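You operate a simulated robot arm through the tools that you are given. There is no shell and no other tool. Be economical: measure what you need, move in short steps, check, and stop when the job is done.

The job below is to be done with a simulated two-armed robot. You get a single attempt, and the scene is never put back.

JOB
Take the pipe from the service bench and put it on the top of the bench. Put the brass sleeve on the top of the bench. Put the stainless sleeve on the middle of the packing table. Take the steel nut and leave it on the top of the bench. Turn the right regulator knob to 1 bar. Open the door of the grey cabinet, put the rag from the top shelf of the grey cabinet on the right end of the packing table and shut the door again. Take the jar from the top of the goods stand and leave it on the middle of the packing table. Take the can from the top of the goods stand and put it on the plate there. Fetch the large sleeve from the low steel stand and set it on the white card there. Press the panel air button two times. Put the tape roll on the top of the sliding grate. Put the scoop on the shallow tray. Any order will do. Set down upright: jar, large sleeve.

The check looks at the end state, three seconds after you hand in, the way a careful person would. Anything else that was tipped, shoved, dropped, spilled or broken makes it a failure.

ROBOT AND FRAMES
Two 7-joint arms with two-finger parallel grippers on one trunk, on a base that drives. Base frame: it is fixed to the floor where the robot stands at the start and does not move with it; the origin is under the middle of the robot, x ahead of it, y to its left, z up; the surface under the hand at the start is at about z = 0.8. Units: m, rad, N and s.
The left shoulder is at the start at [0.07, 0.13, 1.162], the right one opposite. With the tool pointing down near the work surface each hand reaches from about 0.1 to 0.5 m from the robot's upright axis, wherever it stands, measured 20 degrees to its own side. Places, roughly: brass sleeve (4x4x4 cm) [-4.9, -0.3, 0.8]; can (10x10x8 cm) [-3.1, 0.5, 0.7]; card [-8, -5, 0.5]; door of the grey cabinet [-6.4, 0.3, 1.1]; jar [-3.25, 0.25, 0.75]; large sleeve (6x6x7 cm) [-7.9, -5.1, 0.6]; middle of the packing table [-4.7, 0.4, 0.8]; panel air button [-7.7, -6.4, 1]; pipe (15x4x3 cm) [0.5, -0.2, 0.8]; plate [-3.25, 0, 0.75]; rag (10x7x3 cm) [-6.5, 0.4, 1.1]; right end of the packing table [-4.9, 1.5, 0.8]; right regulator knob [-5.5, -0.5, 0.4]; scoop (18x9x7 cm) [-0.8, -6.9, 0.6]; shallow tray (21x30x11 cm) [-0.5, -6.9, 0.2]; stainless sleeve (4x4x4 cm) [-4.9, -0.2, 0.8]; steel nut (6x5x3 cm) [-4.7, -0.2, 0.8]; tape roll (7x6x3 cm) [-3.1, -7, 0.9]; top of the bench [-2.6, 2.4, 0.8]; top of the sliding grate [0.6, -3.7, 0.8]. Payload 1.57 kg a hand.
The tool frame of a hand sits at the grasp point between the pads (the TCP): z along the fingers, y along the line on which they close. The tips reach 0.03 m beyond it. Largest opening 0.08 m; finger width 0.017, thickness 0.012; the body of the gripper, 0.04 by 0.082 m, starts 0.08 m behind the TCP.
Orientation is told as [roll, pitch, yaw] about the base's x, y, z axes, in that order, counted from this pose: with the fingers straight down and closing along the base's y, the tool's x points along the base's -x, its y along +y and its z along -z.

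CONTROLS
- The arms move only by the tool arm_command. It takes "left_targets", "right_targets" or both (then of equal length, played together; a hand with none holds still); each is a list of rows, each a list of 6 numbers: the shift along the base's x, y, z in m, then the turn, a rotation vector about the base's x, y, z in rad. In form: [[x, y, z, ax, ay, az], ...]. A call has 1 to 12 rows; each row shifts and turns the commanded pose from where the row before left it. "left_gripper" and "right_gripper" are, for a hand that has rows, the finger opening in m, from 0 to 0.08, set as the call begins (left out, the last holds). Each row takes 0.2 s and may step no farther than 0.05 m and 0.15 rad from the row before; otherwise, or with a gripper value out of range, the whole call is refused. Where a pose cannot be reached the arm comes as near as it can. A force on the tool above 40 N (or 10 N above the force at the start of the call, whichever is more), or a blocked arm, ends the call early, and 0.2 s more pass. The fingers move at their own pace (about 0.108 m/s each) and stop on an object; they squeeze with about 38 N. The grip force told is the motor's: it shows also when the fingers shut on nothing. Time passes only in rows, and 0.2 s behind the last, so rows that do not move let the fingers close. It gives the time, the measured TCP pose, the force on the tool (base axes), the opening and the grip force at its end, in the units of the frame above (readings bear some noise), with the torque about the TCP (base axes, N m) and any sound that the robot's microphone picked up.
- Cameras (640 x 400 px; columns grow to the right, rows downward): "scene" is now at [0.1199, -0.0359, 1.3709]; the picture's right is [-0.45, -0.89, 0.00], its down [-0.66, 0.34, -0.67] and it looks along [0.59, -0.30, -0.74] (base axes); focal length 260 px, centre (320, 200). "left" rides on the left gripper at [0.072, 0.007, -0.122] in its tool frame; the picture's right is [-0.09, 1.00, 0.00], its down [-0.84, -0.08, -0.54] and it looks along [-0.54, -0.05, 0.84] (tool axes); focal length 238 px, centre (320, 200). "right" rides on the right gripper at [0.072, -0.007, -0.122] in its tool frame; the picture's right is [0.09, 1.00, 0.00], its down [-0.84, 0.08, -0.54] and it looks along [-0.54, 0.05, 0.84] (tool axes); focal length 238 px, centre (320, 200). There is no depth. A picture from a camera that has moved, and an enlarged one, comes with that camera's place and axes in the base frame and with its lens.
- capture(camera): a new picture of that camera. The clock stands still meanwhile.
- move_column(by): slides the trunk up (or, below 0, down) by that many m; the arms and the scene camera ride with it, the base frame stays. It gives what a move gives, with no picture.
- drive_base(legs): drives the robot by 1 to 6 legs, each [ahead, left, turn to the left] in m, m and rad, along the robot's own axes; the way and the turn of a leg run together, so that a leg with both is an arc; at most 1.5 m and 3.142 rad a leg. The arms and the cameras ride along, it lands a little off, and it stops where it bumps. It gives what a move gives.
- aim_head(pan, tilt): turns the head with the scene camera to pan (to the left, within 1.501 rad either way) and tilt (down, from -0.506 to 1.204), counted from straight ahead of the robot. It gives what a move gives.
- zoom(camera, box): a new picture of the part [left, top, right, bottom] of that camera's present view, enlarged. The clock stands still meanwhile.
- job_done(): hands the job in; it is judged then, once.

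Work in short steps. Places have to be worked out from the pictures, the camera data and where the tool is seen: move nearer, look again, correct. Check each grasp and each placing, and mend what went wrong. You have 567 turns and 370 pictures in all, those below and enlarged ones among them. Open the grippers and draw the arms clear of the work before you hand the job in, unless the task says otherwise; then end with one line.

The tools are called after ">>>" as name(argument=value, ...) on one line, values as JSON. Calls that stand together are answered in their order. arm_command: Moves the arms, as the interface text tells. Its arguments: {"type":"object","properties":{"left_targets":{"type":"array","items":{"type":"array","items":{"type":"number"}}},"left_gripper":{"type":"number"},"right_targets":{"type":"array","items":{"type":"array","items":{"type":"number"}}},"right_gripper":{"type":"number"}},"required":[]} The other tools are called the same way: move_column (by) slides the trunk up or down; drive_base (legs) drives the base; aim_head (pan, tilt) turns the head that bears the scene camera; capture (camera) takes a picture; zoom (camera, box) takes an enlarged picture of a part of a camera's view; job_done () hands the job in.

At the start:

```text
time_s: 0.0
left_position: [0.3278, -0.0265, 1.0158]
left_orientation: [-0.001, 0.002, 0.002]
left_contact_force: [1.3, 0.2, -0.5]
left_moment: [0.01, 0.02, -0.06]
left_opening: 0.0799
left_finger_force: 0.1
right_position: [0.3197, -0.3022, 1.0302]
right_orientation: [-0.002, 0.0, -0.001]
right_contact_force: [-0.2, 0.4, 1.3]
right_moment: [0.01, -0.03, 0.01]
right_opening: 0.0801
right_finger_force: 0.1
trunk travel left (down, up): [-0.8, 0.14]
robot x, y, heading: [-0.0025, -0.0037, 0.003]
head pan, tilt: [-0.469, 0.84]
```

scene: 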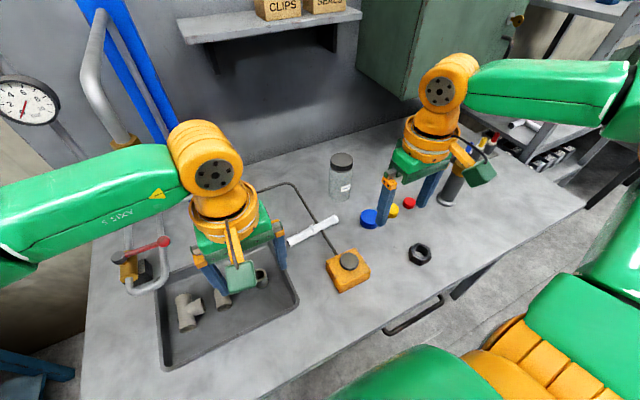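
right: 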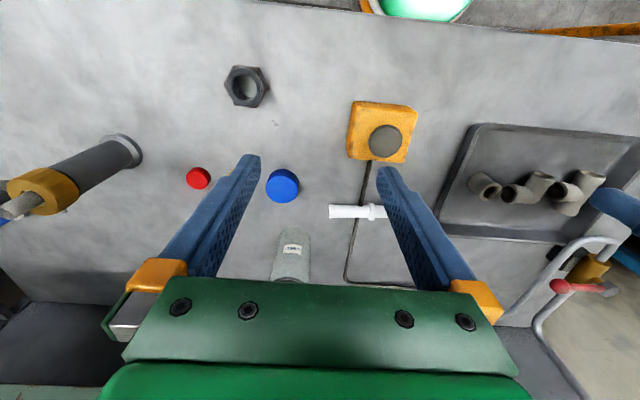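
left: 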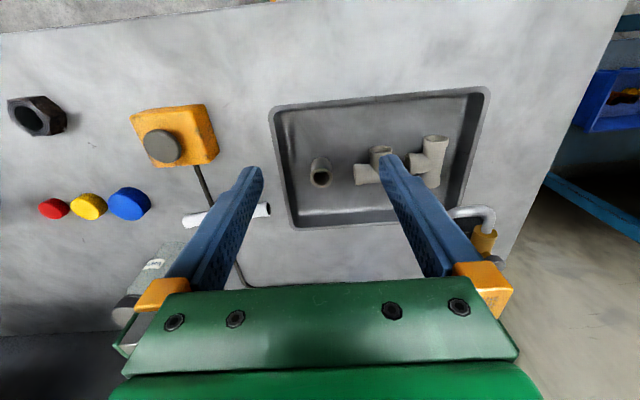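

The pipe looks to lie at about (0.477, -0.20), almost along y. I take an enlarged view to see its shape and ends.

>>> zoom(camera="scene", box=[240, 130, 480, 280])

```text
2.67 times, centred on (360, 205) of scene
camera zoom: at [0.1199, -0.0359, 1.3709], right [-0.45, -0.89, 0.0], down [-0.66, 0.34, -0.67], along [0.59, -0.3, -0.74], focal length 694 px, centre (213, 187)
```

zoom: 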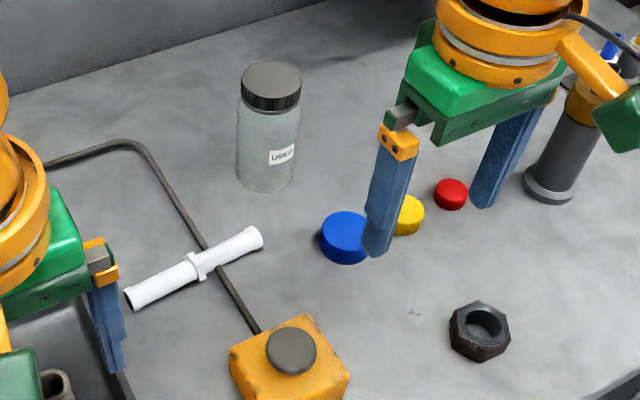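

The pipe has a collar at its middle, at about (0.478, -0.197). I turn the right hand about 83° while moving above the part just right of the collar.

>>> arm_command(right_targets=[[0.016, 0.008, 0, 0, 0, -0.145], [0.016, 0.008, 0, 0, 0, -0.145], [0.016, 0.008, 0, 0, 0, -0.145], [0.016, 0.008, 0, 0, 0, -0.145], [0.016, 0.008, 0, 0, 0, -0.145], [0.016, 0.008, 0, 0, 0, -0.145], [0.016, 0.008, 0, 0, 0, -0.145], [0.016, 0.008, 0, 0, 0, -0.145], [0.016, 0.008, 0, 0, 0, -0.145], [0.016, 0.008, 0, 0, 0, -0.145], [0, 0, -0.04, 0, 0, 0], [0, 0, -0.04, 0, 0, 0]], right_gripper=0.07)

>>> capture(camera="right")

>>> capture(camera="scene")

```text
time_s: 2.6
left_position: [0.3281, -0.0284, 1.016]
left_orientation: [0.0, 0.0, 0.001]
left_contact_force: [0.0, 0.5, -0.4]
left_moment: [0.0, 0.04, 0.01]
left_opening: 0.0797
left_finger_force: 0.0
right_position: [0.437, -0.2327, 0.9504]
right_orientation: [0.0, 0.0, -1.455]
right_contact_force: [-0.6, -0.1, 0.5]
right_moment: [-0.03, -0.02, 0.03]
right_opening: 0.0702
right_finger_force: 0.0
right hand out of reach, approached as far as the arm can: row 9, 10, 11, 12
trunk travel left (down, up): [-0.8, 0.14]
robot x, y, heading: [0.0007, -0.003, -0.003]
head pan, tilt: [-0.469, 0.84]
```

```text
365 pictures are left
camera right: at [0.422, -0.1627, 1.0729], right [0.98, 0.21, 0.0], down [0.17, -0.82, 0.54], along [0.11, -0.53, -0.84], focal length 238 px, centre (320, 200)
```

right: 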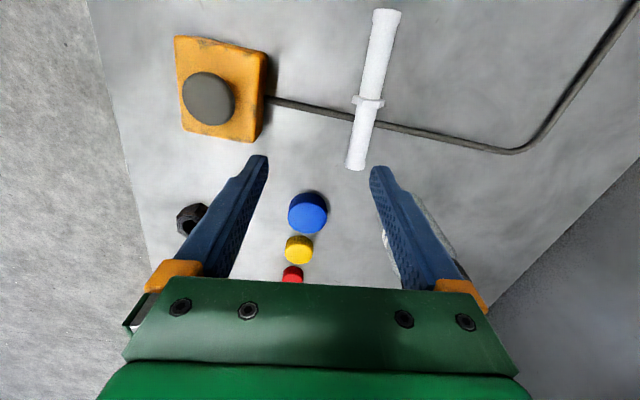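

```text
364 pictures are left
camera scene: at [0.1202, -0.0365, 1.3709], right [-0.45, -0.89, 0.0], down [-0.66, 0.34, -0.67], along [0.59, -0.3, -0.74], focal length 260 px, centre (320, 200)
```

scene: 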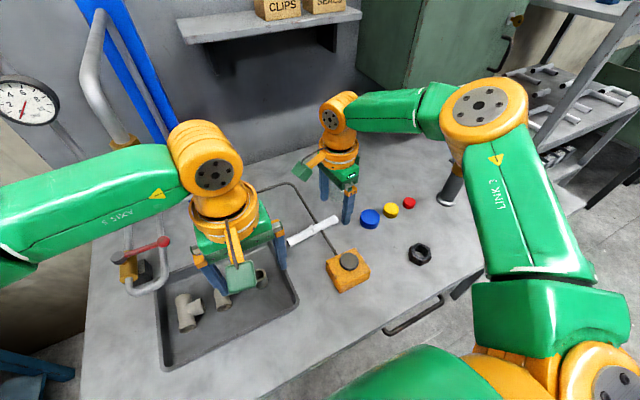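

The hand stopped 4 cm short in x; the right view puts the collar at (0.481, -0.199). I look down to see how much room there is between the base and the bench before driving.

>>> aim_head(pan=0.3, tilt=1.2)

>>> capture(camera="scene")

```text
time_s: 3.7
left_position: [0.327, -0.028, 1.0164]
left_orientation: [0.001, 0.0, 0.0]
left_contact_force: [-0.3, 0.0, -0.1]
left_moment: [-0.01, 0.02, -0.02]
left_opening: 0.08
left_finger_force: 0.0
right_position: [0.4369, -0.2323, 0.9515]
right_orientation: [0.0, 0.0, -1.453]
right_contact_force: [0.8, -0.4, -0.6]
right_moment: [-0.03, -0.02, -0.04]
right_opening: 0.0699
right_finger_force: 0.1
trunk travel left (down, up): [-0.8, 0.14]
robot x, y, heading: [-0.0006, 0.0006, -0.003]
head pan, tilt: [0.3, 1.201]
```

```text
363 pictures are left
camera scene: at [0.1033, 0.0162, 1.3464], right [0.29, -0.96, 0.0], down [-0.89, -0.27, -0.36], along [0.35, 0.11, -0.93], focal length 260 px, centre (320, 200)
```

scene: 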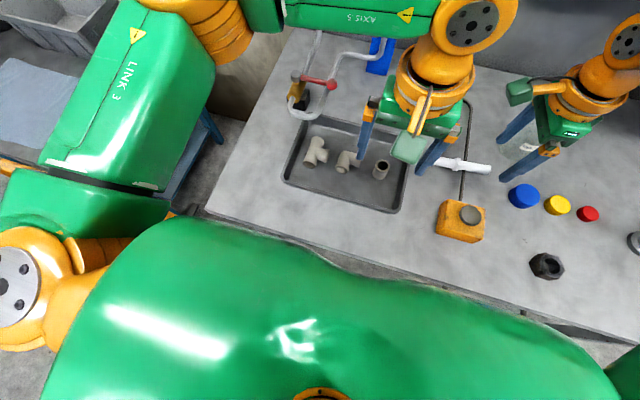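

There is a narrow gap between chest and bench. I drive ahead by a small 4 cm.

>>> drive_base(legs=[[0.04, 0, 0]])

```text
time_s: 4.6
left_position: [0.3601, -0.0277, 1.0172]
left_orientation: [0.001, -0.008, 0.001]
left_contact_force: [0.0, -0.6, 0.4]
left_moment: [0.01, -0.04, -0.04]
left_opening: 0.0799
left_finger_force: 0.1
right_position: [0.4713, -0.2327, 0.9543]
right_orientation: [0.008, -0.001, -1.453]
right_contact_force: [0.3, 0.5, 0.6]
right_moment: [-0.02, -0.04, -0.05]
right_opening: 0.0697
right_finger_force: 0.0
trunk travel left (down, up): [-0.8, 0.14]
robot x, y, heading: [0.0366, -0.0025, 0.002]
head pan, tilt: [0.3, 1.201]
```

Now the hand is at (0.471, -0.233). I correct toward (0.483, -0.224) and lower a bit, watching how it responds.

>>> arm_command(right_targets=[[0.012, 0.009, -0.03, 0, 0, 0], [0, 0, -0.03, 0, 0, 0]])

>>> capture(camera="right")

```text
time_s: 5.2
left_position: [0.365, -0.0279, 1.0145]
left_orientation: [0.0, 0.0, 0.0]
left_contact_force: [-0.3, -0.8, 0.0]
left_moment: [0.01, -0.03, -0.01]
left_opening: 0.0799
left_finger_force: 0.0
right_position: [0.4557, -0.2356, 0.9108]
right_orientation: [0.003, -0.001, -1.453]
right_contact_force: [-0.1, -0.7, 0.5]
right_moment: [-0.01, -0.02, -0.02]
right_opening: 0.07
right_finger_force: 0.1
right hand out of reach, approached as far as the arm can: row 1, 2
trunk travel left (down, up): [-0.8, 0.14]
robot x, y, heading: [0.0404, 0.0002, -0.002]
head pan, tilt: [0.3, 1.201]
```

```text
362 pictures are left
camera right: at [0.4409, -0.1653, 1.0319], right [0.98, 0.21, 0.0], down [0.17, -0.82, 0.54], along [0.12, -0.53, -0.84], focal length 238 px, centre (320, 200)
```

right: 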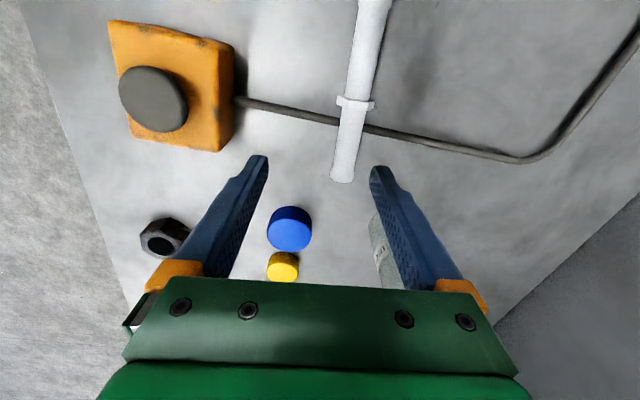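

Reach shrinks as the hand goes below shoulder height, so I raise both hands and then lower the trunk instead.

>>> arm_command(right_targets=[[0, 0, 0.04, 0, 0, 0], [0, 0, 0.04, 0, 0, 0], [0, 0, 0.03, 0, 0, 0]], left_targets=[[0, 0, 0.05, 0, 0, 0], [0, 0, 0.05, 0, 0, 0], [0, 0, 0.03, 0, 0, 0]])

>>> move_column(by=-0.14)

>>> capture(camera="right")

```text
time_s: 6.0
left_position: [0.3671, -0.0267, 1.1462]
left_orientation: [0.0, 0.0, -0.001]
left_contact_force: [0.1, -0.5, -0.2]
left_moment: [-0.01, -0.01, -0.04]
left_opening: 0.0799
left_finger_force: 0.1
right_position: [0.4554, -0.2343, 1.0186]
right_orientation: [-0.002, 0.0, -1.452]
right_contact_force: [0.3, 0.1, 0.4]
right_moment: [0.01, -0.03, -0.04]
right_opening: 0.0701
right_finger_force: 0.0
trunk travel left (down, up): [-0.8, 0.14]
robot x, y, heading: [0.0405, 0.0019, 0.004]
head pan, tilt: [0.3, 1.201]
```

```text
time_s: 7.7
left_position: [0.3674, -0.0281, 1.004]
left_orientation: [0.001, -0.001, 0.001]
left_contact_force: [0.1, -0.9, 0.2]
left_moment: [-0.04, -0.03, 0.03]
left_opening: 0.08
left_finger_force: 0.1
right_position: [0.455, -0.2336, 0.8779]
right_orientation: [0.001, -0.001, -1.451]
right_contact_force: [-0.2, 0.1, 0.5]
right_moment: [-0.02, -0.02, -0.02]
right_opening: 0.0704
right_finger_force: 0.1
trunk travel left (down, up): [-0.66, 0.28]
robot x, y, heading: [0.0413, 0.0001, -0.003]
head pan, tilt: [0.3, 1.201]
```

```text
361 pictures are left
camera right: at [0.4411, -0.164, 0.9992], right [0.98, 0.21, 0.0], down [0.18, -0.82, 0.54], along [0.11, -0.53, -0.84], focal length 238 px, centre (320, 200)
```

right: 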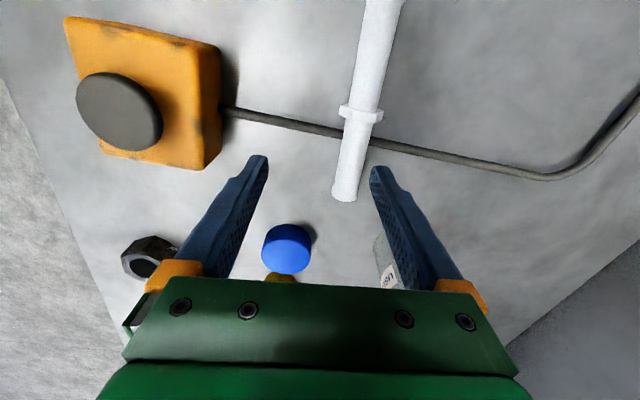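

The collar is at (0.478, -0.202). I move above the grip spot (0.481, -0.225) and lower to z ≈ 0.842.

>>> arm_command(right_targets=[[0.026, 0.009, 0, 0, 0, 0], [0, 0, 0, 0, 0, 0]])

>>> arm_command(right_targets=[[0, 0, -0.02, 0, 0, 0], [0, 0, -0.015, 0, 0, 0], [0, 0, 0, 0, 0, 0]])

>>> capture(camera="right")

```text
time_s: 8.3
left_position: [0.3671, -0.0291, 1.0052]
left_orientation: [0.0, -0.002, 0.0]
left_contact_force: [-0.9, -0.7, -0.2]
left_moment: [0.0, -0.02, 0.02]
left_opening: 0.0799
left_finger_force: 0.0
right_position: [0.4811, -0.2271, 0.8792]
right_orientation: [-0.002, 0.001, -1.454]
right_contact_force: [0.0, 0.6, -0.2]
right_moment: [-0.02, -0.03, -0.02]
right_opening: 0.0701
right_finger_force: 0.1
trunk travel left (down, up): [-0.66, 0.28]
robot x, y, heading: [0.0422, 0.0012, -0.001]
head pan, tilt: [0.3, 1.201]
```

```text
time_s: 9.1
left_position: [0.3679, -0.0272, 1.0052]
left_orientation: [0.001, -0.001, 0.003]
left_contact_force: [-0.2, 0.3, -0.1]
left_moment: [-0.02, -0.01, 0.0]
left_opening: 0.0798
left_finger_force: 0.0
right_position: [0.4812, -0.2271, 0.843]
right_orientation: [-0.001, 0.0, -1.452]
right_contact_force: [-1.0, -0.6, 0.3]
right_moment: [0.0, -0.02, 0.03]
right_opening: 0.07
right_finger_force: 0.2
trunk travel left (down, up): [-0.66, 0.28]
robot x, y, heading: [0.0359, 0.0021, -0.002]
head pan, tilt: [0.3, 1.201]
```

```text
360 pictures are left
camera right: at [0.466, -0.1564, 0.9656], right [0.98, 0.21, 0.0], down [0.17, -0.82, 0.54], along [0.11, -0.53, -0.84], focal length 238 px, centre (320, 200)
```

right: 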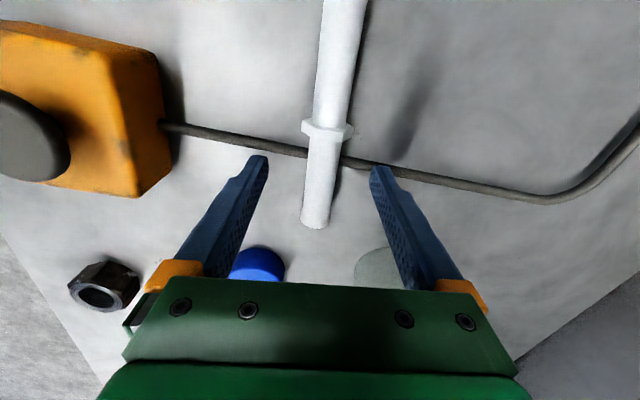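

The pipe is between the fingers, but the cord passes by the right finger at y ≈ -0.22. I shift 1.3 cm toward the pipe end, lower 9 mm and close.

>>> arm_command(right_targets=[[0.002, -0.013, 0, 0, 0, 0], [0, 0, -0.009, 0, 0, 0], [0, 0, 0, 0, 0, 0]])

>>> arm_command(right_targets=[[0, 0, 0, 0, 0, 0], [0, 0, 0, 0, 0, 0], [0, 0, 0, 0, 0, 0]], right_gripper=0.005)

>>> capture(camera="right")

```text
time_s: 9.9
left_position: [0.3674, -0.0282, 1.0049]
left_orientation: [-0.001, -0.001, 0.002]
left_contact_force: [0.0, 0.4, -0.4]
left_moment: [0.02, -0.03, 0.01]
left_opening: 0.0796
left_finger_force: 0.0
right_position: [0.4837, -0.2401, 0.8339]
right_orientation: [0.001, 0.0, -1.453]
right_contact_force: [-0.6, -0.6, -0.1]
right_moment: [-0.01, -0.04, 0.01]
right_opening: 0.0701
right_finger_force: 0.0
trunk travel left (down, up): [-0.66, 0.28]
robot x, y, heading: [0.0365, -0.0001, -0.004]
head pan, tilt: [0.3, 1.201]
```

```text
time_s: 10.7
left_position: [0.3675, -0.0277, 1.0047]
left_orientation: [0.0, 0.0, 0.003]
left_contact_force: [0.5, 0.5, -0.5]
left_moment: [0.01, -0.02, -0.03]
left_opening: 0.0801
left_finger_force: 0.1
right_position: [0.483, -0.2418, 0.8329]
right_orientation: [-0.001, -0.001, -1.452]
right_contact_force: [0.8, 0.8, -0.5]
right_moment: [-0.04, -0.26, -0.26]
right_opening: 0.0215
right_finger_force: 34.3
trunk travel left (down, up): [-0.66, 0.28]
robot x, y, heading: [0.0401, -0.0008, -0.001]
head pan, tilt: [0.3, 1.201]
```

```text
359 pictures are left
camera right: at [0.4687, -0.1703, 0.9556], right [0.98, 0.21, 0.0], down [0.18, -0.82, 0.54], along [0.11, -0.53, -0.84], focal length 238 px, centre (320, 200)
```

right: 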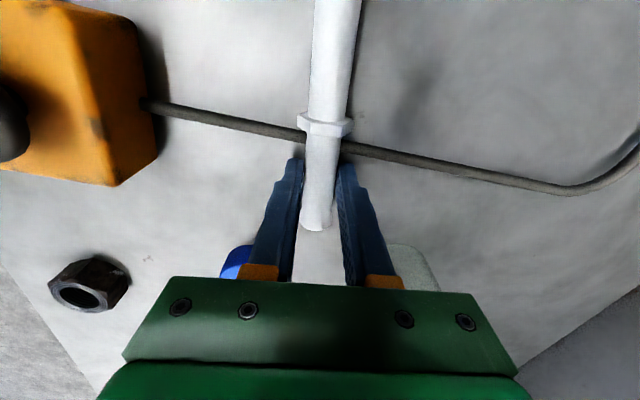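

The pipe is gripped (21.5 mm). I lift it straight up about 20 cm and look with the scene camera.

>>> arm_command(right_targets=[[0, 0, 0.02, 0, 0, 0], [0, 0, 0.03, 0, 0, 0], [0, 0, 0.04, 0, 0, 0], [0, 0, 0.04, 0, 0, 0], [-0.02, 0, 0.04, 0, 0, 0], [-0.03, 0, 0.04, 0, 0, 0], [-0.04, 0, 0, 0, 0, 0], [-0.04, 0, 0, 0, 0, 0]])

>>> move_column(by=0.14)

>>> aim_head(pan=1.0, tilt=0.4)

>>> capture(camera="scene")

>>> capture(camera="right")

```text
time_s: 12.5
left_position: [0.366, -0.0276, 1.0053]
left_orientation: [0.0, -0.002, -0.001]
left_contact_force: [0.1, 0.1, 0.7]
left_moment: [-0.04, 0.0, 0.02]
left_opening: 0.0802
left_finger_force: 0.0
right_position: [0.3405, -0.2395, 1.0362]
right_orientation: [0.002, -0.001, -1.453]
right_contact_force: [-0.4, -0.7, -0.7]
right_moment: [-0.01, -0.04, -0.04]
right_opening: 0.0226
right_finger_force: 34.9
right hand out of reach, approached as far as the arm can: row 4
trunk travel left (down, up): [-0.66, 0.28]
robot x, y, heading: [0.0395, 0.0021, -0.001]
head pan, tilt: [0.3, 1.201]
```

```text
time_s: 14.1
left_position: [0.3676, -0.0277, 1.1439]
left_orientation: [0.0, 0.0, 0.002]
left_contact_force: [0.1, 0.4, 0.2]
left_moment: [0.01, 0.0, -0.04]
left_opening: 0.08
left_finger_force: 0.0
right_position: [0.343, -0.2398, 1.1752]
right_orientation: [0.0, 0.0, -1.453]
right_contact_force: [0.1, -0.2, -0.4]
right_moment: [-0.01, 0.03, -0.01]
right_opening: 0.0226
right_finger_force: 34.9
trunk travel left (down, up): [-0.8, 0.14]
robot x, y, heading: [0.0396, 0.0013, -0.002]
head pan, tilt: [0.3, 1.201]
```

```text
time_s: 15.3
left_position: [0.3675, -0.0266, 1.1438]
left_orientation: [0.0, 0.001, 0.002]
left_contact_force: [0.5, 0.7, 0.0]
left_moment: [-0.04, -0.04, 0.02]
left_opening: 0.0798
left_finger_force: 0.0
right_position: [0.3415, -0.2401, 1.1764]
right_orientation: [0.001, 0.002, -1.452]
right_contact_force: [-0.3, 0.9, -0.7]
right_moment: [-0.02, -0.01, 0.02]
right_opening: 0.0228
right_finger_force: 35.3
trunk travel left (down, up): [-0.8, 0.14]
robot x, y, heading: [0.0419, -0.0028, -0.006]
head pan, tilt: [1.0, 0.4]
```

```text
358 pictures are left
camera scene: at [0.1395, 0.0774, 1.4092], right [0.84, -0.54, 0.0], down [-0.21, -0.33, -0.92], along [0.5, 0.77, -0.39], focal length 260 px, centre (320, 200)
```

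scene: 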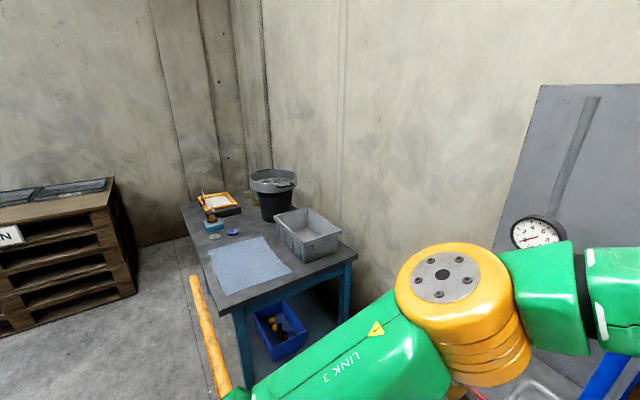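

```text
357 pictures are left
camera right: at [0.3277, -0.1695, 1.298], right [0.98, 0.21, 0.0], down [0.18, -0.82, 0.54], along [0.11, -0.53, -0.84], focal length 238 px, centre (320, 200)
```

right: 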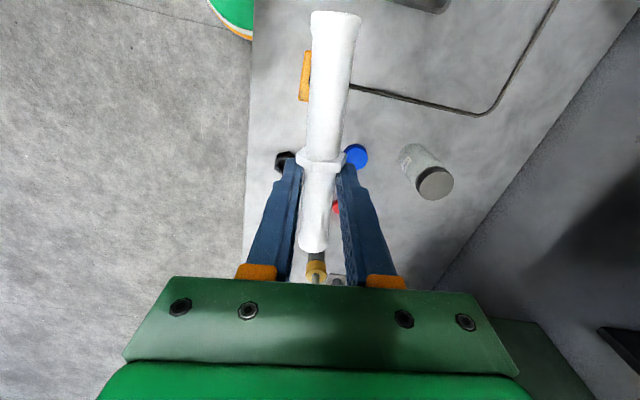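

The pipe is held firmly. I back away 0.5 m and look around to my left and right behind to plan the route.

>>> drive_base(legs=[[-0.5, 0, 0]])

>>> aim_head(pan=1.5, tilt=0.35)

>>> capture(camera="scene")

```text
time_s: 18.2
left_position: [-0.1349, -0.028, 1.144]
left_orientation: [0.0, 0.002, -0.006]
left_contact_force: [-0.3, -0.5, -0.1]
left_moment: [0.01, 0.0, -0.04]
left_opening: 0.08
left_finger_force: 0.1
right_position: [-0.1602, -0.2402, 1.1763]
right_orientation: [0.0, -0.001, -1.459]
right_contact_force: [0.4, 0.2, -2.2]
right_moment: [0.03, 0.02, -0.02]
right_opening: 0.0223
right_finger_force: 34.7
trunk travel left (down, up): [-0.8, 0.14]
robot x, y, heading: [-0.4622, 0.0044, -0.009]
head pan, tilt: [1.0, 0.4]
```

```text
time_s: 19.1
left_position: [-0.1344, -0.028, 1.1458]
left_orientation: [-0.001, 0.0, -0.007]
left_contact_force: [-0.1, 0.6, -0.2]
left_moment: [0.01, 0.01, -0.02]
left_opening: 0.0801
left_finger_force: 0.0
right_position: [-0.1621, -0.2399, 1.1761]
right_orientation: [0.001, 0.001, -1.46]
right_contact_force: [0.4, 0.2, 0.0]
right_moment: [-0.01, 0.03, -0.01]
right_opening: 0.0224
right_finger_force: 34.7
trunk travel left (down, up): [-0.8, 0.14]
robot x, y, heading: [-0.4629, -0.0001, -0.009]
head pan, tilt: [1.499, 0.351]
```

```text
356 pictures are left
camera scene: at [-0.4059, 0.0945, 1.4138], right [1.0, -0.08, 0.0], down [-0.03, -0.34, -0.94], along [0.08, 0.94, -0.34], focal length 260 px, centre (320, 200)
```

scene: 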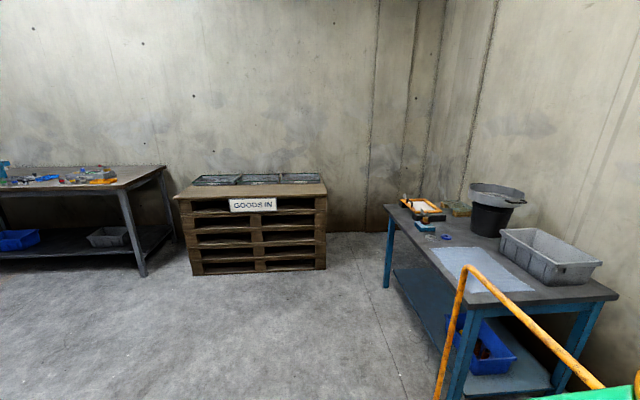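

The bench is on the far wall at the left, front edge near y ≈ 2.2. I turn towards (-2.4, 1.5) and drive part of the way.

>>> drive_base(legs=[[0, 0, 2.45], [1.0, 0, 0]])

>>> aim_head(pan=0.0, tilt=0.35)

>>> capture(camera="scene")

```text
time_s: 30.0
left_position: [-1.4547, 0.8454, 1.1459]
left_orientation: [0.002, -0.002, 2.462]
left_contact_force: [0.4, 0.4, 0.2]
left_moment: [0.0, -0.02, 0.01]
left_opening: 0.0797
left_finger_force: 0.1
right_position: [-1.3039, 0.9949, 1.176]
right_orientation: [0.001, 0.0, 1.009]
right_contact_force: [0.1, -0.3, -1.2]
right_moment: [0.01, 0.02, 0.01]
right_opening: 0.0227
right_finger_force: 35.2
trunk travel left (down, up): [-0.8, 0.14]
robot x, y, heading: [-1.2198, 0.619, 2.461]
head pan, tilt: [1.499, 0.351]
```

```text
time_s: 31.6
left_position: [-1.457, 0.8463, 1.1441]
left_orientation: [0.0, 0.001, 2.462]
left_contact_force: [-0.2, -0.1, -0.3]
left_moment: [0.01, 0.0, -0.01]
left_opening: 0.0799
left_finger_force: 0.1
right_position: [-1.3029, 0.9955, 1.1757]
right_orientation: [0.0, 0.001, 1.009]
right_contact_force: [0.0, -0.3, -0.4]
right_moment: [-0.03, -0.01, 0.0]
right_opening: 0.0224
right_finger_force: 34.9
trunk travel left (down, up): [-0.8, 0.14]
robot x, y, heading: [-1.2205, 0.6174, 2.463]
head pan, tilt: [0.0, 0.351]
```

```text
355 pictures are left
camera scene: at [-1.33, 0.7087, 1.4138], right [0.63, 0.78, 0.0], down [0.27, -0.22, -0.94], along [-0.73, 0.59, -0.34], focal length 260 px, centre (320, 200)
```

scene: 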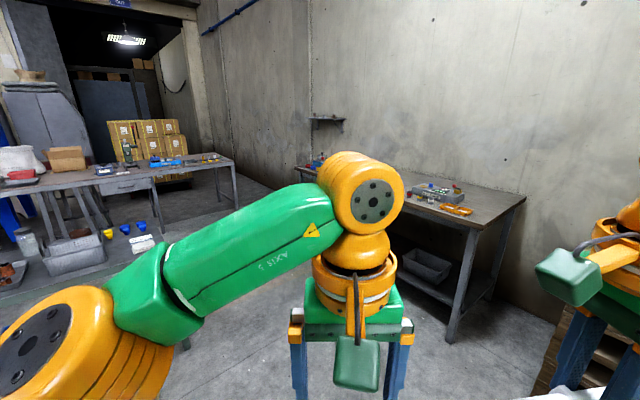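

Path to the bench is clear. I drive to about (-2.45, 1.5) and turn to face it.

>>> drive_base(legs=[[1.45, 0, 0.0], [0, 0, -0.89]])

>>> aim_head(pan=0.0, tilt=0.6)

>>> capture(camera="scene")

```text
time_s: 41.2
left_position: [-2.3702, 1.8369, 1.1445]
left_orientation: [0.0, 0.0, 1.629]
left_contact_force: [0.4, -0.3, 1.2]
left_moment: [0.02, 0.02, -0.04]
left_opening: 0.0798
left_finger_force: 0.0
right_position: [-2.1566, 1.8239, 1.1765]
right_orientation: [-0.001, 0.0, 0.175]
right_contact_force: [-0.5, 0.4, -0.8]
right_moment: [0.01, -0.02, -0.02]
right_opening: 0.0224
right_finger_force: 34.8
trunk travel left (down, up): [-0.8, 0.14]
robot x, y, heading: [-2.3805, 1.5073, 1.625]
head pan, tilt: [0.0, 0.351]
```

```text
time_s: 42.0
left_position: [-2.3692, 1.8367, 1.1448]
left_orientation: [-0.001, 0.0, 1.628]
left_contact_force: [0.0, 0.4, 0.2]
left_moment: [0.01, -0.03, 0.01]
left_opening: 0.0801
left_finger_force: 0.2
right_position: [-2.1551, 1.8226, 1.1759]
right_orientation: [-0.001, 0.001, 0.174]
right_contact_force: [-0.5, 0.0, -1.0]
right_moment: [-0.02, -0.02, 0.04]
right_opening: 0.0226
right_finger_force: 35.2
trunk travel left (down, up): [-0.8, 0.14]
robot x, y, heading: [-2.3823, 1.5067, 1.625]
head pan, tilt: [0.0, 0.6]
```

```text
354 pictures are left
camera scene: at [-2.3863, 1.6457, 1.3911], right [1.0, 0.06, 0.0], down [0.03, -0.56, -0.83], along [-0.05, 0.82, -0.56], focal length 260 px, centre (320, 200)
```

scene: 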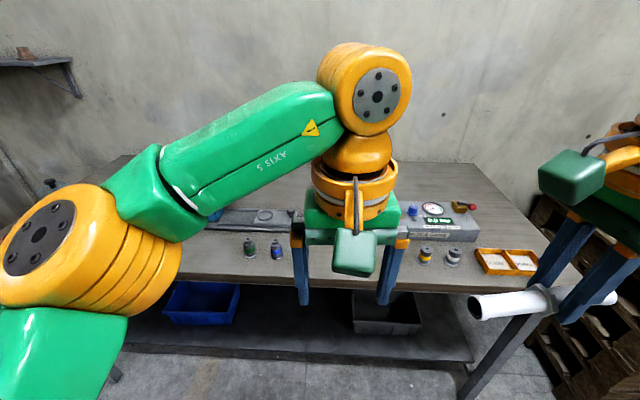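

The left arm blocks the view of the bench; I draw it to my left and back and look again.

>>> arm_command(left_targets=[[-0.05, 0, 0, 0, 0, 0], [-0.05, 0, 0, 0, 0, 0], [-0.05, -0.02, 0, 0, 0, 0], [-0.05, -0.03, 0, 0, 0, 0], [-0.05, -0.03, 0, 0, 0, 0], [-0.04, -0.04, 0, 0, 0, 0]])

>>> capture(camera="scene")

```text
refused: row 3 steps farther than a row can; nothing moved
```

```text
353 pictures are left
camera scene: at [-2.3863, 1.6457, 1.3911], right [1.0, 0.06, 0.0], down [0.03, -0.56, -0.83], along [-0.05, 0.82, -0.56], focal length 260 px, centre (320, 200)
```

scene: 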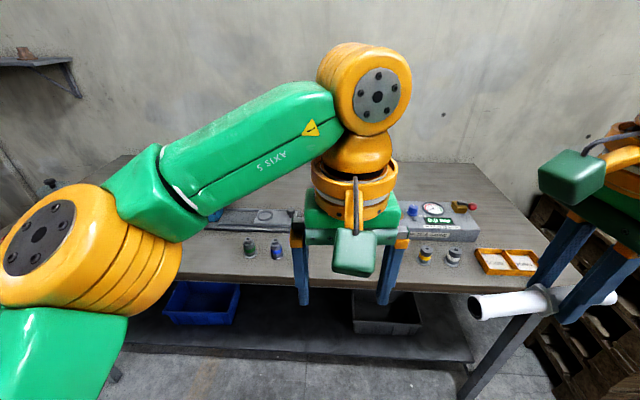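

Row steps were too long; I repeat with shorter ones.

>>> arm_command(left_targets=[[-0.045, 0, 0, 0, 0, 0], [-0.045, 0, 0, 0, 0, 0], [-0.04, -0.02, 0, 0, 0, 0], [-0.04, -0.02, 0, 0, 0, 0], [-0.04, -0.025, 0, 0, 0, 0], [-0.04, -0.025, 0, 0, 0, 0]])

>>> capture(camera="scene")

```text
time_s: 43.4
left_position: [-2.6219, 1.742, 1.1469]
left_orientation: [-0.004, -0.001, 1.627]
left_contact_force: [-0.3, -0.2, -1.0]
left_moment: [0.05, -0.05, 0.01]
left_opening: 0.08
left_finger_force: 0.0
right_position: [-2.1578, 1.8213, 1.1788]
right_orientation: [0.0, -0.001, 0.173]
right_contact_force: [0.2, -0.1, -0.3]
right_moment: [0.02, -0.03, -0.02]
right_opening: 0.0224
right_finger_force: 35.3
trunk travel left (down, up): [-0.8, 0.14]
robot x, y, heading: [-2.3783, 1.5119, 1.622]
head pan, tilt: [0.0, 0.6]
```

```text
352 pictures are left
camera scene: at [-2.3884, 1.6429, 1.3913], right [1.0, 0.06, 0.0], down [0.03, -0.56, -0.83], along [-0.05, 0.82, -0.56], focal length 260 px, centre (320, 200)
```

scene: 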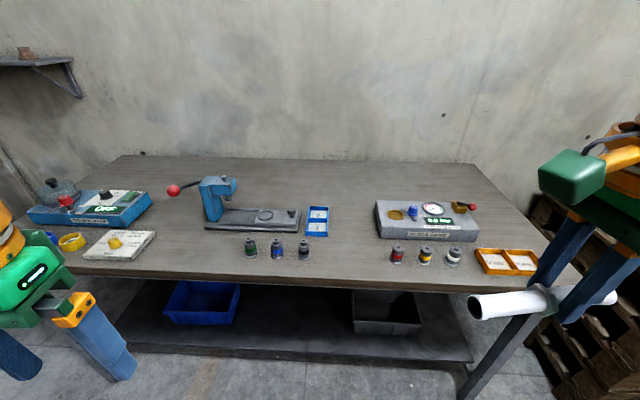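

There is a free strip at about (-2.33, 2.2) between the two groups of bottles. I drive 0.33 m ahead and bring the right hand over it.

>>> drive_base(legs=[[0.33, 0, -0.05]])

>>> aim_head(pan=0.0, tilt=0.9)

>>> capture(camera="scene")

>>> capture(camera="right")

```text
time_s: 45.5
left_position: [-2.6196, 2.076, 1.1466]
left_orientation: [-0.001, -0.003, 1.583]
left_contact_force: [-0.1, -0.6, 0.1]
left_moment: [0.01, -0.01, 0.0]
left_opening: 0.0798
left_finger_force: 0.1
right_position: [-2.1533, 2.1323, 1.1766]
right_orientation: [0.001, 0.001, 0.13]
right_contact_force: [-0.9, 0.2, -1.1]
right_moment: [0.01, -0.01, 0.01]
right_opening: 0.022
right_finger_force: 35.0
trunk travel left (down, up): [-0.8, 0.14]
robot x, y, heading: [-2.3895, 1.8252, 1.579]
head pan, tilt: [0.0, 0.6]
```

```text
time_s: 46.3
left_position: [-2.6194, 2.0794, 1.1457]
left_orientation: [-0.001, 0.0, 1.581]
left_contact_force: [-0.1, 0.1, 0.1]
left_moment: [-0.06, -0.04, -0.01]
left_opening: 0.0798
left_finger_force: 0.0
right_position: [-2.1523, 2.1353, 1.1762]
right_orientation: [0.0, 0.0, 0.129]
right_contact_force: [0.0, -0.6, -1.6]
right_moment: [-0.02, -0.03, -0.01]
right_opening: 0.0226
right_finger_force: 35.5
trunk travel left (down, up): [-0.8, 0.14]
robot x, y, heading: [-2.3901, 1.8307, 1.584]
head pan, tilt: [0.0, 0.901]
```

```text
351 pictures are left
camera scene: at [-2.3906, 1.9554, 1.3662], right [1.0, 0.01, 0.0], down [0.01, -0.78, -0.62], along [-0.01, 0.62, -0.78], focal length 260 px, centre (320, 200)
```

scene: 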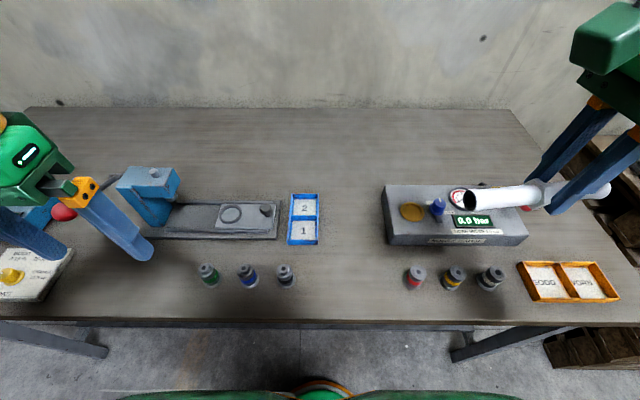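

```text
350 pictures are left
camera right: at [-2.2225, 2.119, 1.298], right [-0.22, 0.98, 0.0], down [0.82, 0.18, 0.54], along [0.53, 0.12, -0.84], focal length 238 px, centre (320, 200)
```

right: 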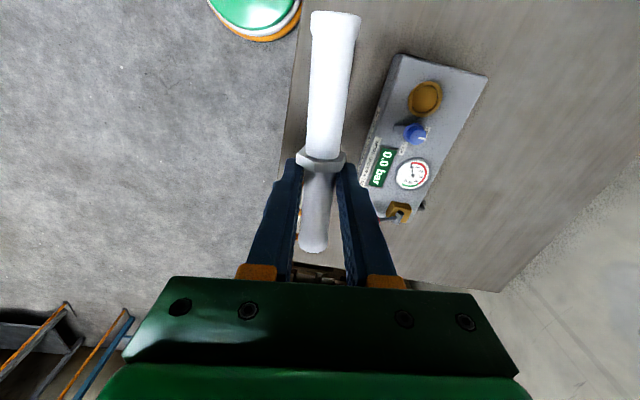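

The free gap is between x ≈ -2.44 and -2.21 in front. I move the hand to (-2.283, 2.2), so the pipe is centred near -2.325, and lower to z ≈ 0.88.

>>> arm_command(right_targets=[[-0.044, 0.021, 0, 0, 0, 0], [-0.044, 0.022, 0, 0, 0, -0.1], [-0.043, 0.022, 0, 0, 0, 0], [0, 0, -0.05, 0, 0, 0], [0, 0, -0.05, 0, 0, 0], [0, 0, -0.05, 0, 0, 0], [0, 0, -0.05, 0, 0, 0], [0, 0, -0.05, 0, 0, 0], [0, 0, -0.045, 0, 0, 0], [0, 0, 0, 0, 0, 0]])

>>> capture(camera="scene")

>>> capture(camera="right")

```text
time_s: 48.5
left_position: [-2.6223, 2.0776, 1.1463]
left_orientation: [-0.002, -0.001, 1.583]
left_contact_force: [0.3, 0.6, 0.1]
left_moment: [-0.02, 0.01, -0.01]
left_opening: 0.0799
left_finger_force: 0.0
right_position: [-2.2358, 2.1626, 0.879]
right_orientation: [0.005, -0.002, 0.031]
right_contact_force: [-3.5, 3.1, 16.8]
right_moment: [-0.19, 0.08, 0.07]
right_opening: 0.0225
right_finger_force: 35.2
right hand out of reach, approached as far as the arm can: row 3, 9
trunk travel left (down, up): [-0.8, 0.14]
robot x, y, heading: [-2.3901, 1.8292, 1.583]
head pan, tilt: [0.0, 0.901]
```

```text
349 pictures are left
camera scene: at [-2.3943, 1.9538, 1.3665], right [1.0, 0.01, 0.0], down [0.01, -0.78, -0.62], along [0.0, 0.62, -0.78], focal length 260 px, centre (320, 200)
```

scene: 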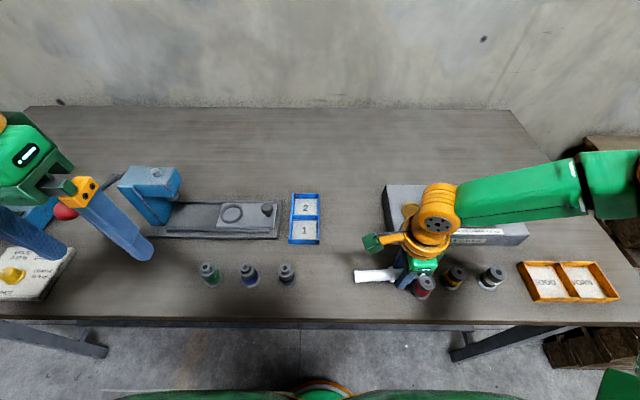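

```text
348 pictures are left
camera right: at [-2.3066, 2.1525, 1.0017], right [-0.12, 0.99, 0.0], down [0.83, 0.1, 0.54], along [0.54, 0.07, -0.84], focal length 238 px, centre (320, 200)
```

right: 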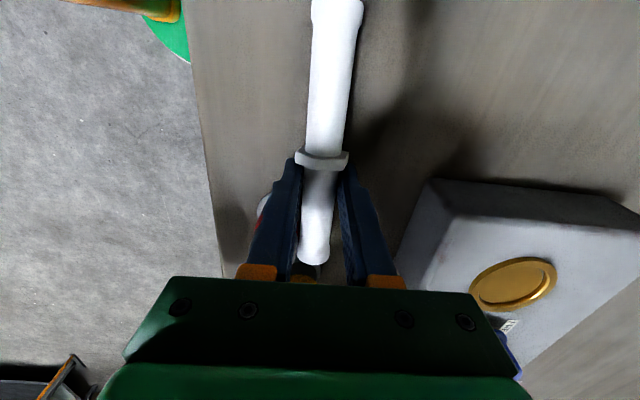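

The third row fell short and the pipe/hand touches the red bottle (17 N). I raise straight up at once.

>>> arm_command(right_targets=[[0, 0, 0.02, 0, 0, 0], [0, 0, 0.04, 0, 0, 0], [0, 0, 0.05, 0, 0, 0]])

>>> zoom(camera="scene", box=[260, 180, 540, 340])

>>> capture(camera="right")

```text
time_s: 49.3
left_position: [-2.621, 2.0767, 1.1456]
left_orientation: [0.001, -0.002, 1.583]
left_contact_force: [-0.3, -0.4, -1.2]
left_moment: [0.05, 0.01, 0.0]
left_opening: 0.0799
left_finger_force: 0.1
right_position: [-2.2309, 2.1614, 0.9899]
right_orientation: [0.001, -0.001, 0.029]
right_contact_force: [-0.1, 0.7, -0.9]
right_moment: [-0.01, -0.03, 0.03]
right_opening: 0.0223
right_finger_force: 34.8
trunk travel left (down, up): [-0.8, 0.14]
robot x, y, heading: [-2.3873, 1.8314, 1.582]
head pan, tilt: [0.0, 0.901]
```

```text
2.29 times, centred on (400, 260) of scene
camera zoom: at [-2.391, 1.9536, 1.3663], right [1.0, 0.01, 0.0], down [0.01, -0.78, -0.62], along [-0.01, 0.62, -0.78], focal length 595 px, centre (137, 63)
```

zoom: 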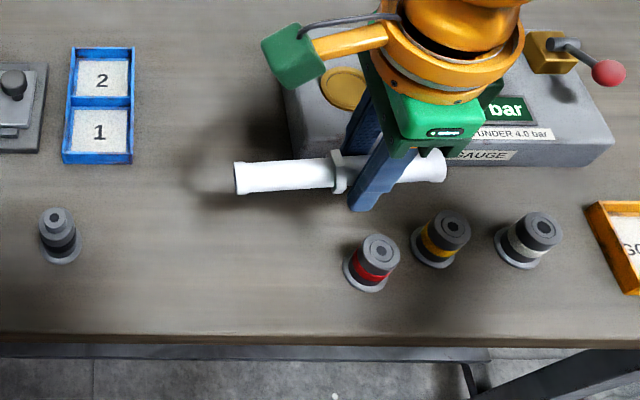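

```text
346 pictures are left
camera right: at [-2.3027, 2.1533, 1.112], right [-0.12, 0.99, 0.0], down [0.83, 0.1, 0.54], along [0.54, 0.07, -0.84], focal length 238 px, centre (320, 200)
```

right: 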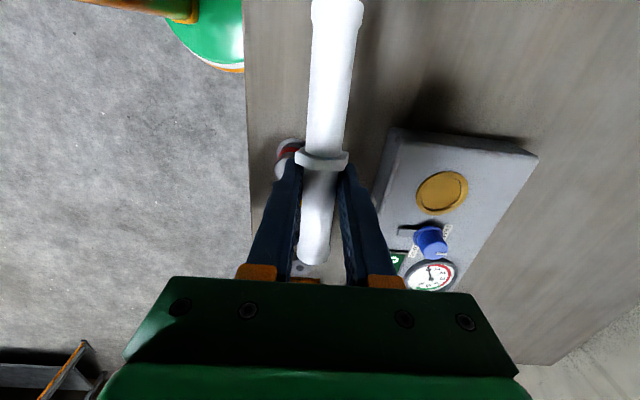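

All bottles stand, but the red one was pushed about 1 cm right and 2 cm forward; I will put it back afterwards. Reach inward is limited, so I sidestep the base 6 cm left first.

>>> drive_base(legs=[[0, 0.06, 0]])

>>> arm_command(right_targets=[[0, 0.035, 0, 0, 0, 0], [0, 0, 0, 0, 0, 0]])

>>> zoom(camera="scene", box=[260, 180, 540, 340])

>>> capture(camera="right")

```text
time_s: 50.3
left_position: [-2.6715, 2.0779, 1.1471]
left_orientation: [0.005, 0.0, 1.581]
left_contact_force: [0.1, 0.8, 0.4]
left_moment: [0.01, 0.02, 0.03]
left_opening: 0.0801
left_finger_force: 0.0
right_position: [-2.2846, 2.1622, 0.9899]
right_orientation: [0.001, 0.005, 0.028]
right_contact_force: [0.9, 0.2, -1.0]
right_moment: [-0.03, 0.06, -0.01]
right_opening: 0.0222
right_finger_force: 35.7
trunk travel left (down, up): [-0.8, 0.14]
robot x, y, heading: [-2.4507, 1.826, 1.579]
head pan, tilt: [0.0, 0.901]
```

```text
time_s: 50.9
left_position: [-2.6761, 2.0775, 1.1454]
left_orientation: [0.002, -0.002, 1.582]
left_contact_force: [-1.0, -1.4, -0.2]
left_moment: [0.01, 0.01, 0.01]
left_opening: 0.0803
left_finger_force: 0.1
right_position: [-2.2872, 2.1977, 0.99]
right_orientation: [0.001, 0.002, 0.028]
right_contact_force: [-0.2, -0.3, -1.2]
right_moment: [0.0, -0.02, -0.01]
right_opening: 0.0222
right_finger_force: 35.1
trunk travel left (down, up): [-0.8, 0.14]
robot x, y, heading: [-2.4454, 1.8272, 1.58]
head pan, tilt: [0.0, 0.901]
```

```text
2.29 times, centred on (400, 260) of scene
camera zoom: at [-2.4475, 1.9545, 1.3662], right [1.0, 0.01, 0.0], down [0.01, -0.78, -0.62], along [-0.01, 0.62, -0.78], focal length 595 px, centre (137, 63)
```

zoom: 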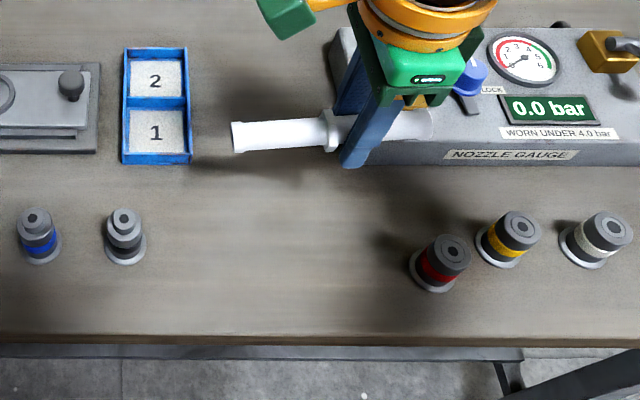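

```text
344 pictures are left
camera right: at [-2.3584, 2.1884, 1.1119], right [-0.12, 0.99, 0.0], down [0.83, 0.1, 0.54], along [0.54, 0.06, -0.84], focal length 238 px, centre (320, 200)
```

right: 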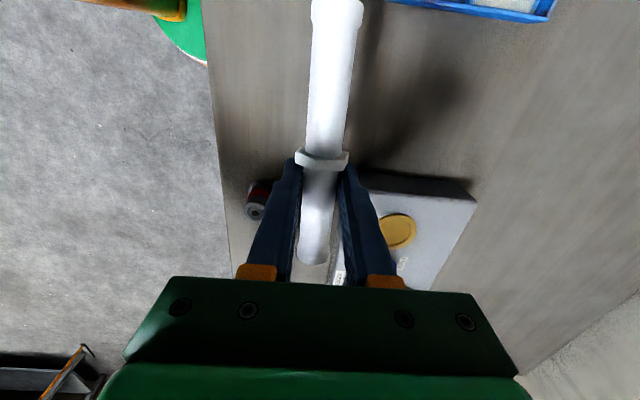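

The pipe would sit at x -2.374…-2.219; I want 3 cm more distance from the red bottle, so I shift left and lower to 0.89, checking the pose.

>>> drive_base(legs=[[0, 0.03, 0]])

>>> arm_command(right_targets=[[0, 0, -0.04, 0, 0, 0], [0, 0, -0.04, 0, 0, 0], [0, 0, -0.02, 0, 0, 0], [0, 0, 0, 0, 0, 0]])

>>> capture(camera="right")

```text
time_s: 51.7
left_position: [-2.7015, 2.0784, 1.1474]
left_orientation: [0.006, 0.001, 1.579]
left_contact_force: [0.4, 0.1, 0.1]
left_moment: [-0.01, 0.07, 0.0]
left_opening: 0.08
left_finger_force: 0.2
right_position: [-2.3132, 2.1972, 0.9894]
right_orientation: [-0.002, 0.004, 0.028]
right_contact_force: [0.3, 0.3, -1.1]
right_moment: [0.0, 0.03, 0.01]
right_opening: 0.0223
right_finger_force: 35.1
trunk travel left (down, up): [-0.8, 0.14]
robot x, y, heading: [-2.4764, 1.83, 1.581]
head pan, tilt: [0.0, 0.901]
```

```text
time_s: 52.7
left_position: [-2.7079, 2.0772, 1.1463]
left_orientation: [-0.002, 0.001, 1.58]
left_contact_force: [0.0, 1.0, 0.4]
left_moment: [-0.02, -0.01, 0.0]
left_opening: 0.0802
left_finger_force: 0.1
right_position: [-2.313, 2.1914, 0.893]
right_orientation: [0.0, 0.0, 0.025]
right_contact_force: [0.3, -1.0, -1.2]
right_moment: [-0.03, -0.02, 0.02]
right_opening: 0.0224
right_finger_force: 35.0
right hand out of reach, approached as far as the arm can: row 3
trunk travel left (down, up): [-0.8, 0.14]
robot x, y, heading: [-2.4784, 1.8258, 1.574]
head pan, tilt: [0.0, 0.901]
```

```text
343 pictures are left
camera right: at [-2.3839, 2.1827, 1.0149], right [-0.12, 0.99, 0.0], down [0.83, 0.1, 0.54], along [0.54, 0.07, -0.84], focal length 238 px, centre (320, 200)
```

right: 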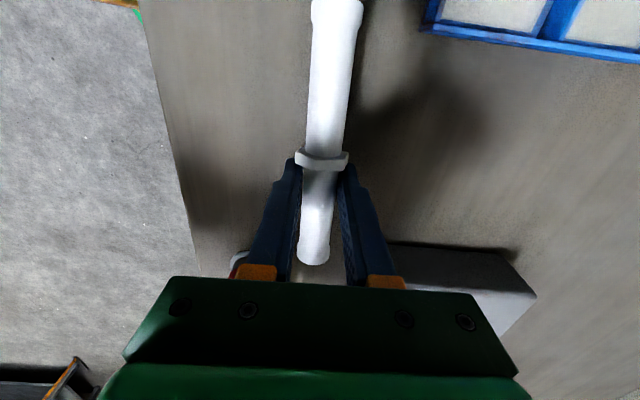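

Clear below. The arm is at its low limit, so I lower with the trunk by 4.5 cm and then a little more.

>>> move_column(by=-0.045)

>>> move_column(by=-0.01)

```text
time_s: 53.2
left_position: [-2.7077, 2.0751, 1.1287]
left_orientation: [-0.003, -0.003, 1.58]
left_contact_force: [-0.2, 0.5, 0.5]
left_moment: [-0.05, 0.03, 0.0]
left_opening: 0.0799
left_finger_force: 0.1
right_position: [-2.3132, 2.19, 0.8792]
right_orientation: [0.007, -0.003, 0.025]
right_contact_force: [1.8, -8.3, 13.5]
right_moment: [-0.57, 0.24, 0.14]
right_opening: 0.0224
right_finger_force: 35.6
trunk travel left (down, up): [-0.783, 0.157]
robot x, y, heading: [-2.4783, 1.8279, 1.579]
head pan, tilt: [0.0, 0.901]
stopped: the force on the tool passed its limit at 93 N (the readings are from after the stop); the commanded pose is now the measured one
```

```text
time_s: 53.6
left_position: [-2.7074, 2.0721, 1.1265]
left_orientation: [-0.002, -0.006, 1.578]
left_contact_force: [-0.1, 0.8, 0.3]
left_moment: [-0.08, 0.0, 0.0]
left_opening: 0.08
left_finger_force: 0.0
right_position: [-2.3127, 2.1889, 0.8804]
right_orientation: [0.013, -0.004, 0.024]
right_contact_force: [1.3, -10.6, 18.4]
right_moment: [-0.7, 0.01, 0.07]
right_opening: 0.0227
right_finger_force: 34.7
trunk travel left (down, up): [-0.78, 0.16]
robot x, y, heading: [-2.4807, 1.8266, 1.579]
head pan, tilt: [0.0, 0.901]
stopped: the force on the tool passed its limit at 50 N (the readings are from after the stop); the commanded pose is now the measured one
```

Contact at z ≈ 0.879 – perhaps this bench top is higher (~0.85). I look before releasing.

>>> capture(camera="scene")

>>> capture(camera="right")

```text
342 pictures are left
camera scene: at [-2.48, 1.9475, 1.347], right [1.0, 0.01, 0.0], down [0.0, -0.78, -0.63], along [0.0, 0.63, -0.78], focal length 260 px, centre (320, 200)
```

scene: 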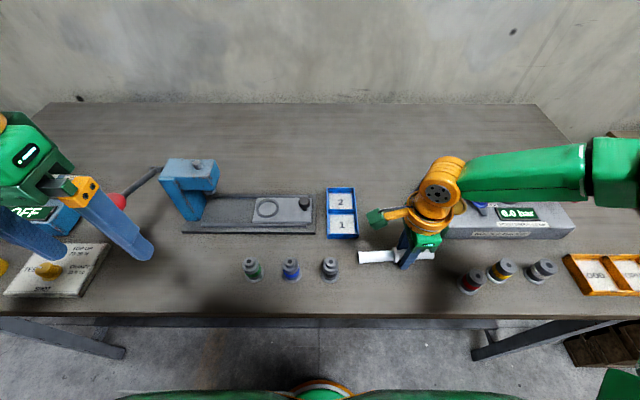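

```text
341 pictures are left
camera right: at [-2.3841, 2.1793, 1.0016], right [-0.12, 0.99, 0.01], down [0.83, 0.09, 0.55], along [0.54, 0.07, -0.84], focal length 238 px, centre (320, 200)
```

right: 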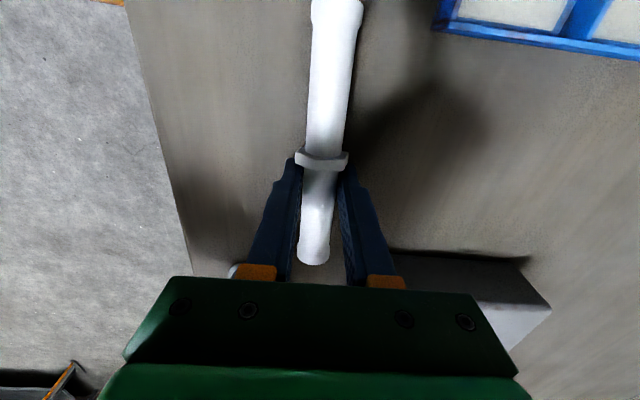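

It looks seated on the top (surface ≈ 0.846). I relieve the pressure by 2 mm and open the fingers.

>>> arm_command(right_targets=[[0, 0, 0.001, 0, 0, 0]])

>>> arm_command(right_targets=[[0, 0, 0, 0, 0, 0], [0, 0, 0, 0, 0, 0]], right_gripper=0.05)

>>> capture(camera="right")

```text
time_s: 54.0
left_position: [-2.7076, 2.0726, 1.1274]
left_orientation: [-0.001, -0.005, 1.577]
left_contact_force: [-0.1, -0.3, 0.0]
left_moment: [0.03, 0.04, 0.01]
left_opening: 0.0802
left_finger_force: 0.1
right_position: [-2.3127, 2.1903, 0.8799]
right_orientation: [0.014, -0.003, 0.025]
right_contact_force: [-1.7, -9.9, 9.5]
right_moment: [-0.54, 0.06, -0.04]
right_opening: 0.0225
right_finger_force: 34.9
trunk travel left (down, up): [-0.78, 0.16]
robot x, y, heading: [-2.4774, 1.8285, 1.575]
head pan, tilt: [0.0, 0.901]
```

```text
time_s: 54.7
left_position: [-2.7081, 2.0787, 1.125]
left_orientation: [-0.001, 0.0, 1.581]
left_contact_force: [0.8, -0.8, -0.7]
left_moment: [-0.02, 0.02, 0.0]
left_opening: 0.0803
left_finger_force: 0.1
right_position: [-2.3125, 2.1991, 0.8806]
right_orientation: [0.019, -0.002, 0.025]
right_contact_force: [1.5, 7.0, 18.9]
right_moment: [-0.38, 0.0, 0.01]
right_opening: 0.0429
right_finger_force: 0.1
trunk travel left (down, up): [-0.78, 0.16]
robot x, y, heading: [-2.4787, 1.8274, 1.581]
head pan, tilt: [0.0, 0.901]
stopped in row 2 (right hand): the force on the tool passed its limit at 41 N (the readings are from after the stop); the commanded pose is now the measured one
```

```text
340 pictures are left
camera right: at [-2.3841, 2.1875, 1.002], right [-0.12, 0.99, 0.02], down [0.83, 0.09, 0.54], along [0.54, 0.08, -0.84], focal length 238 px, centre (320, 200)
```

right: 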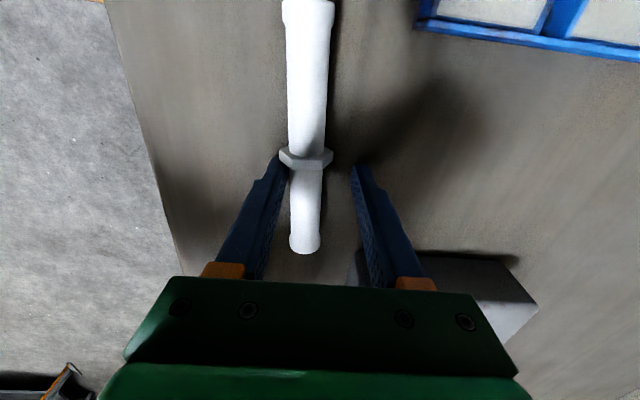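

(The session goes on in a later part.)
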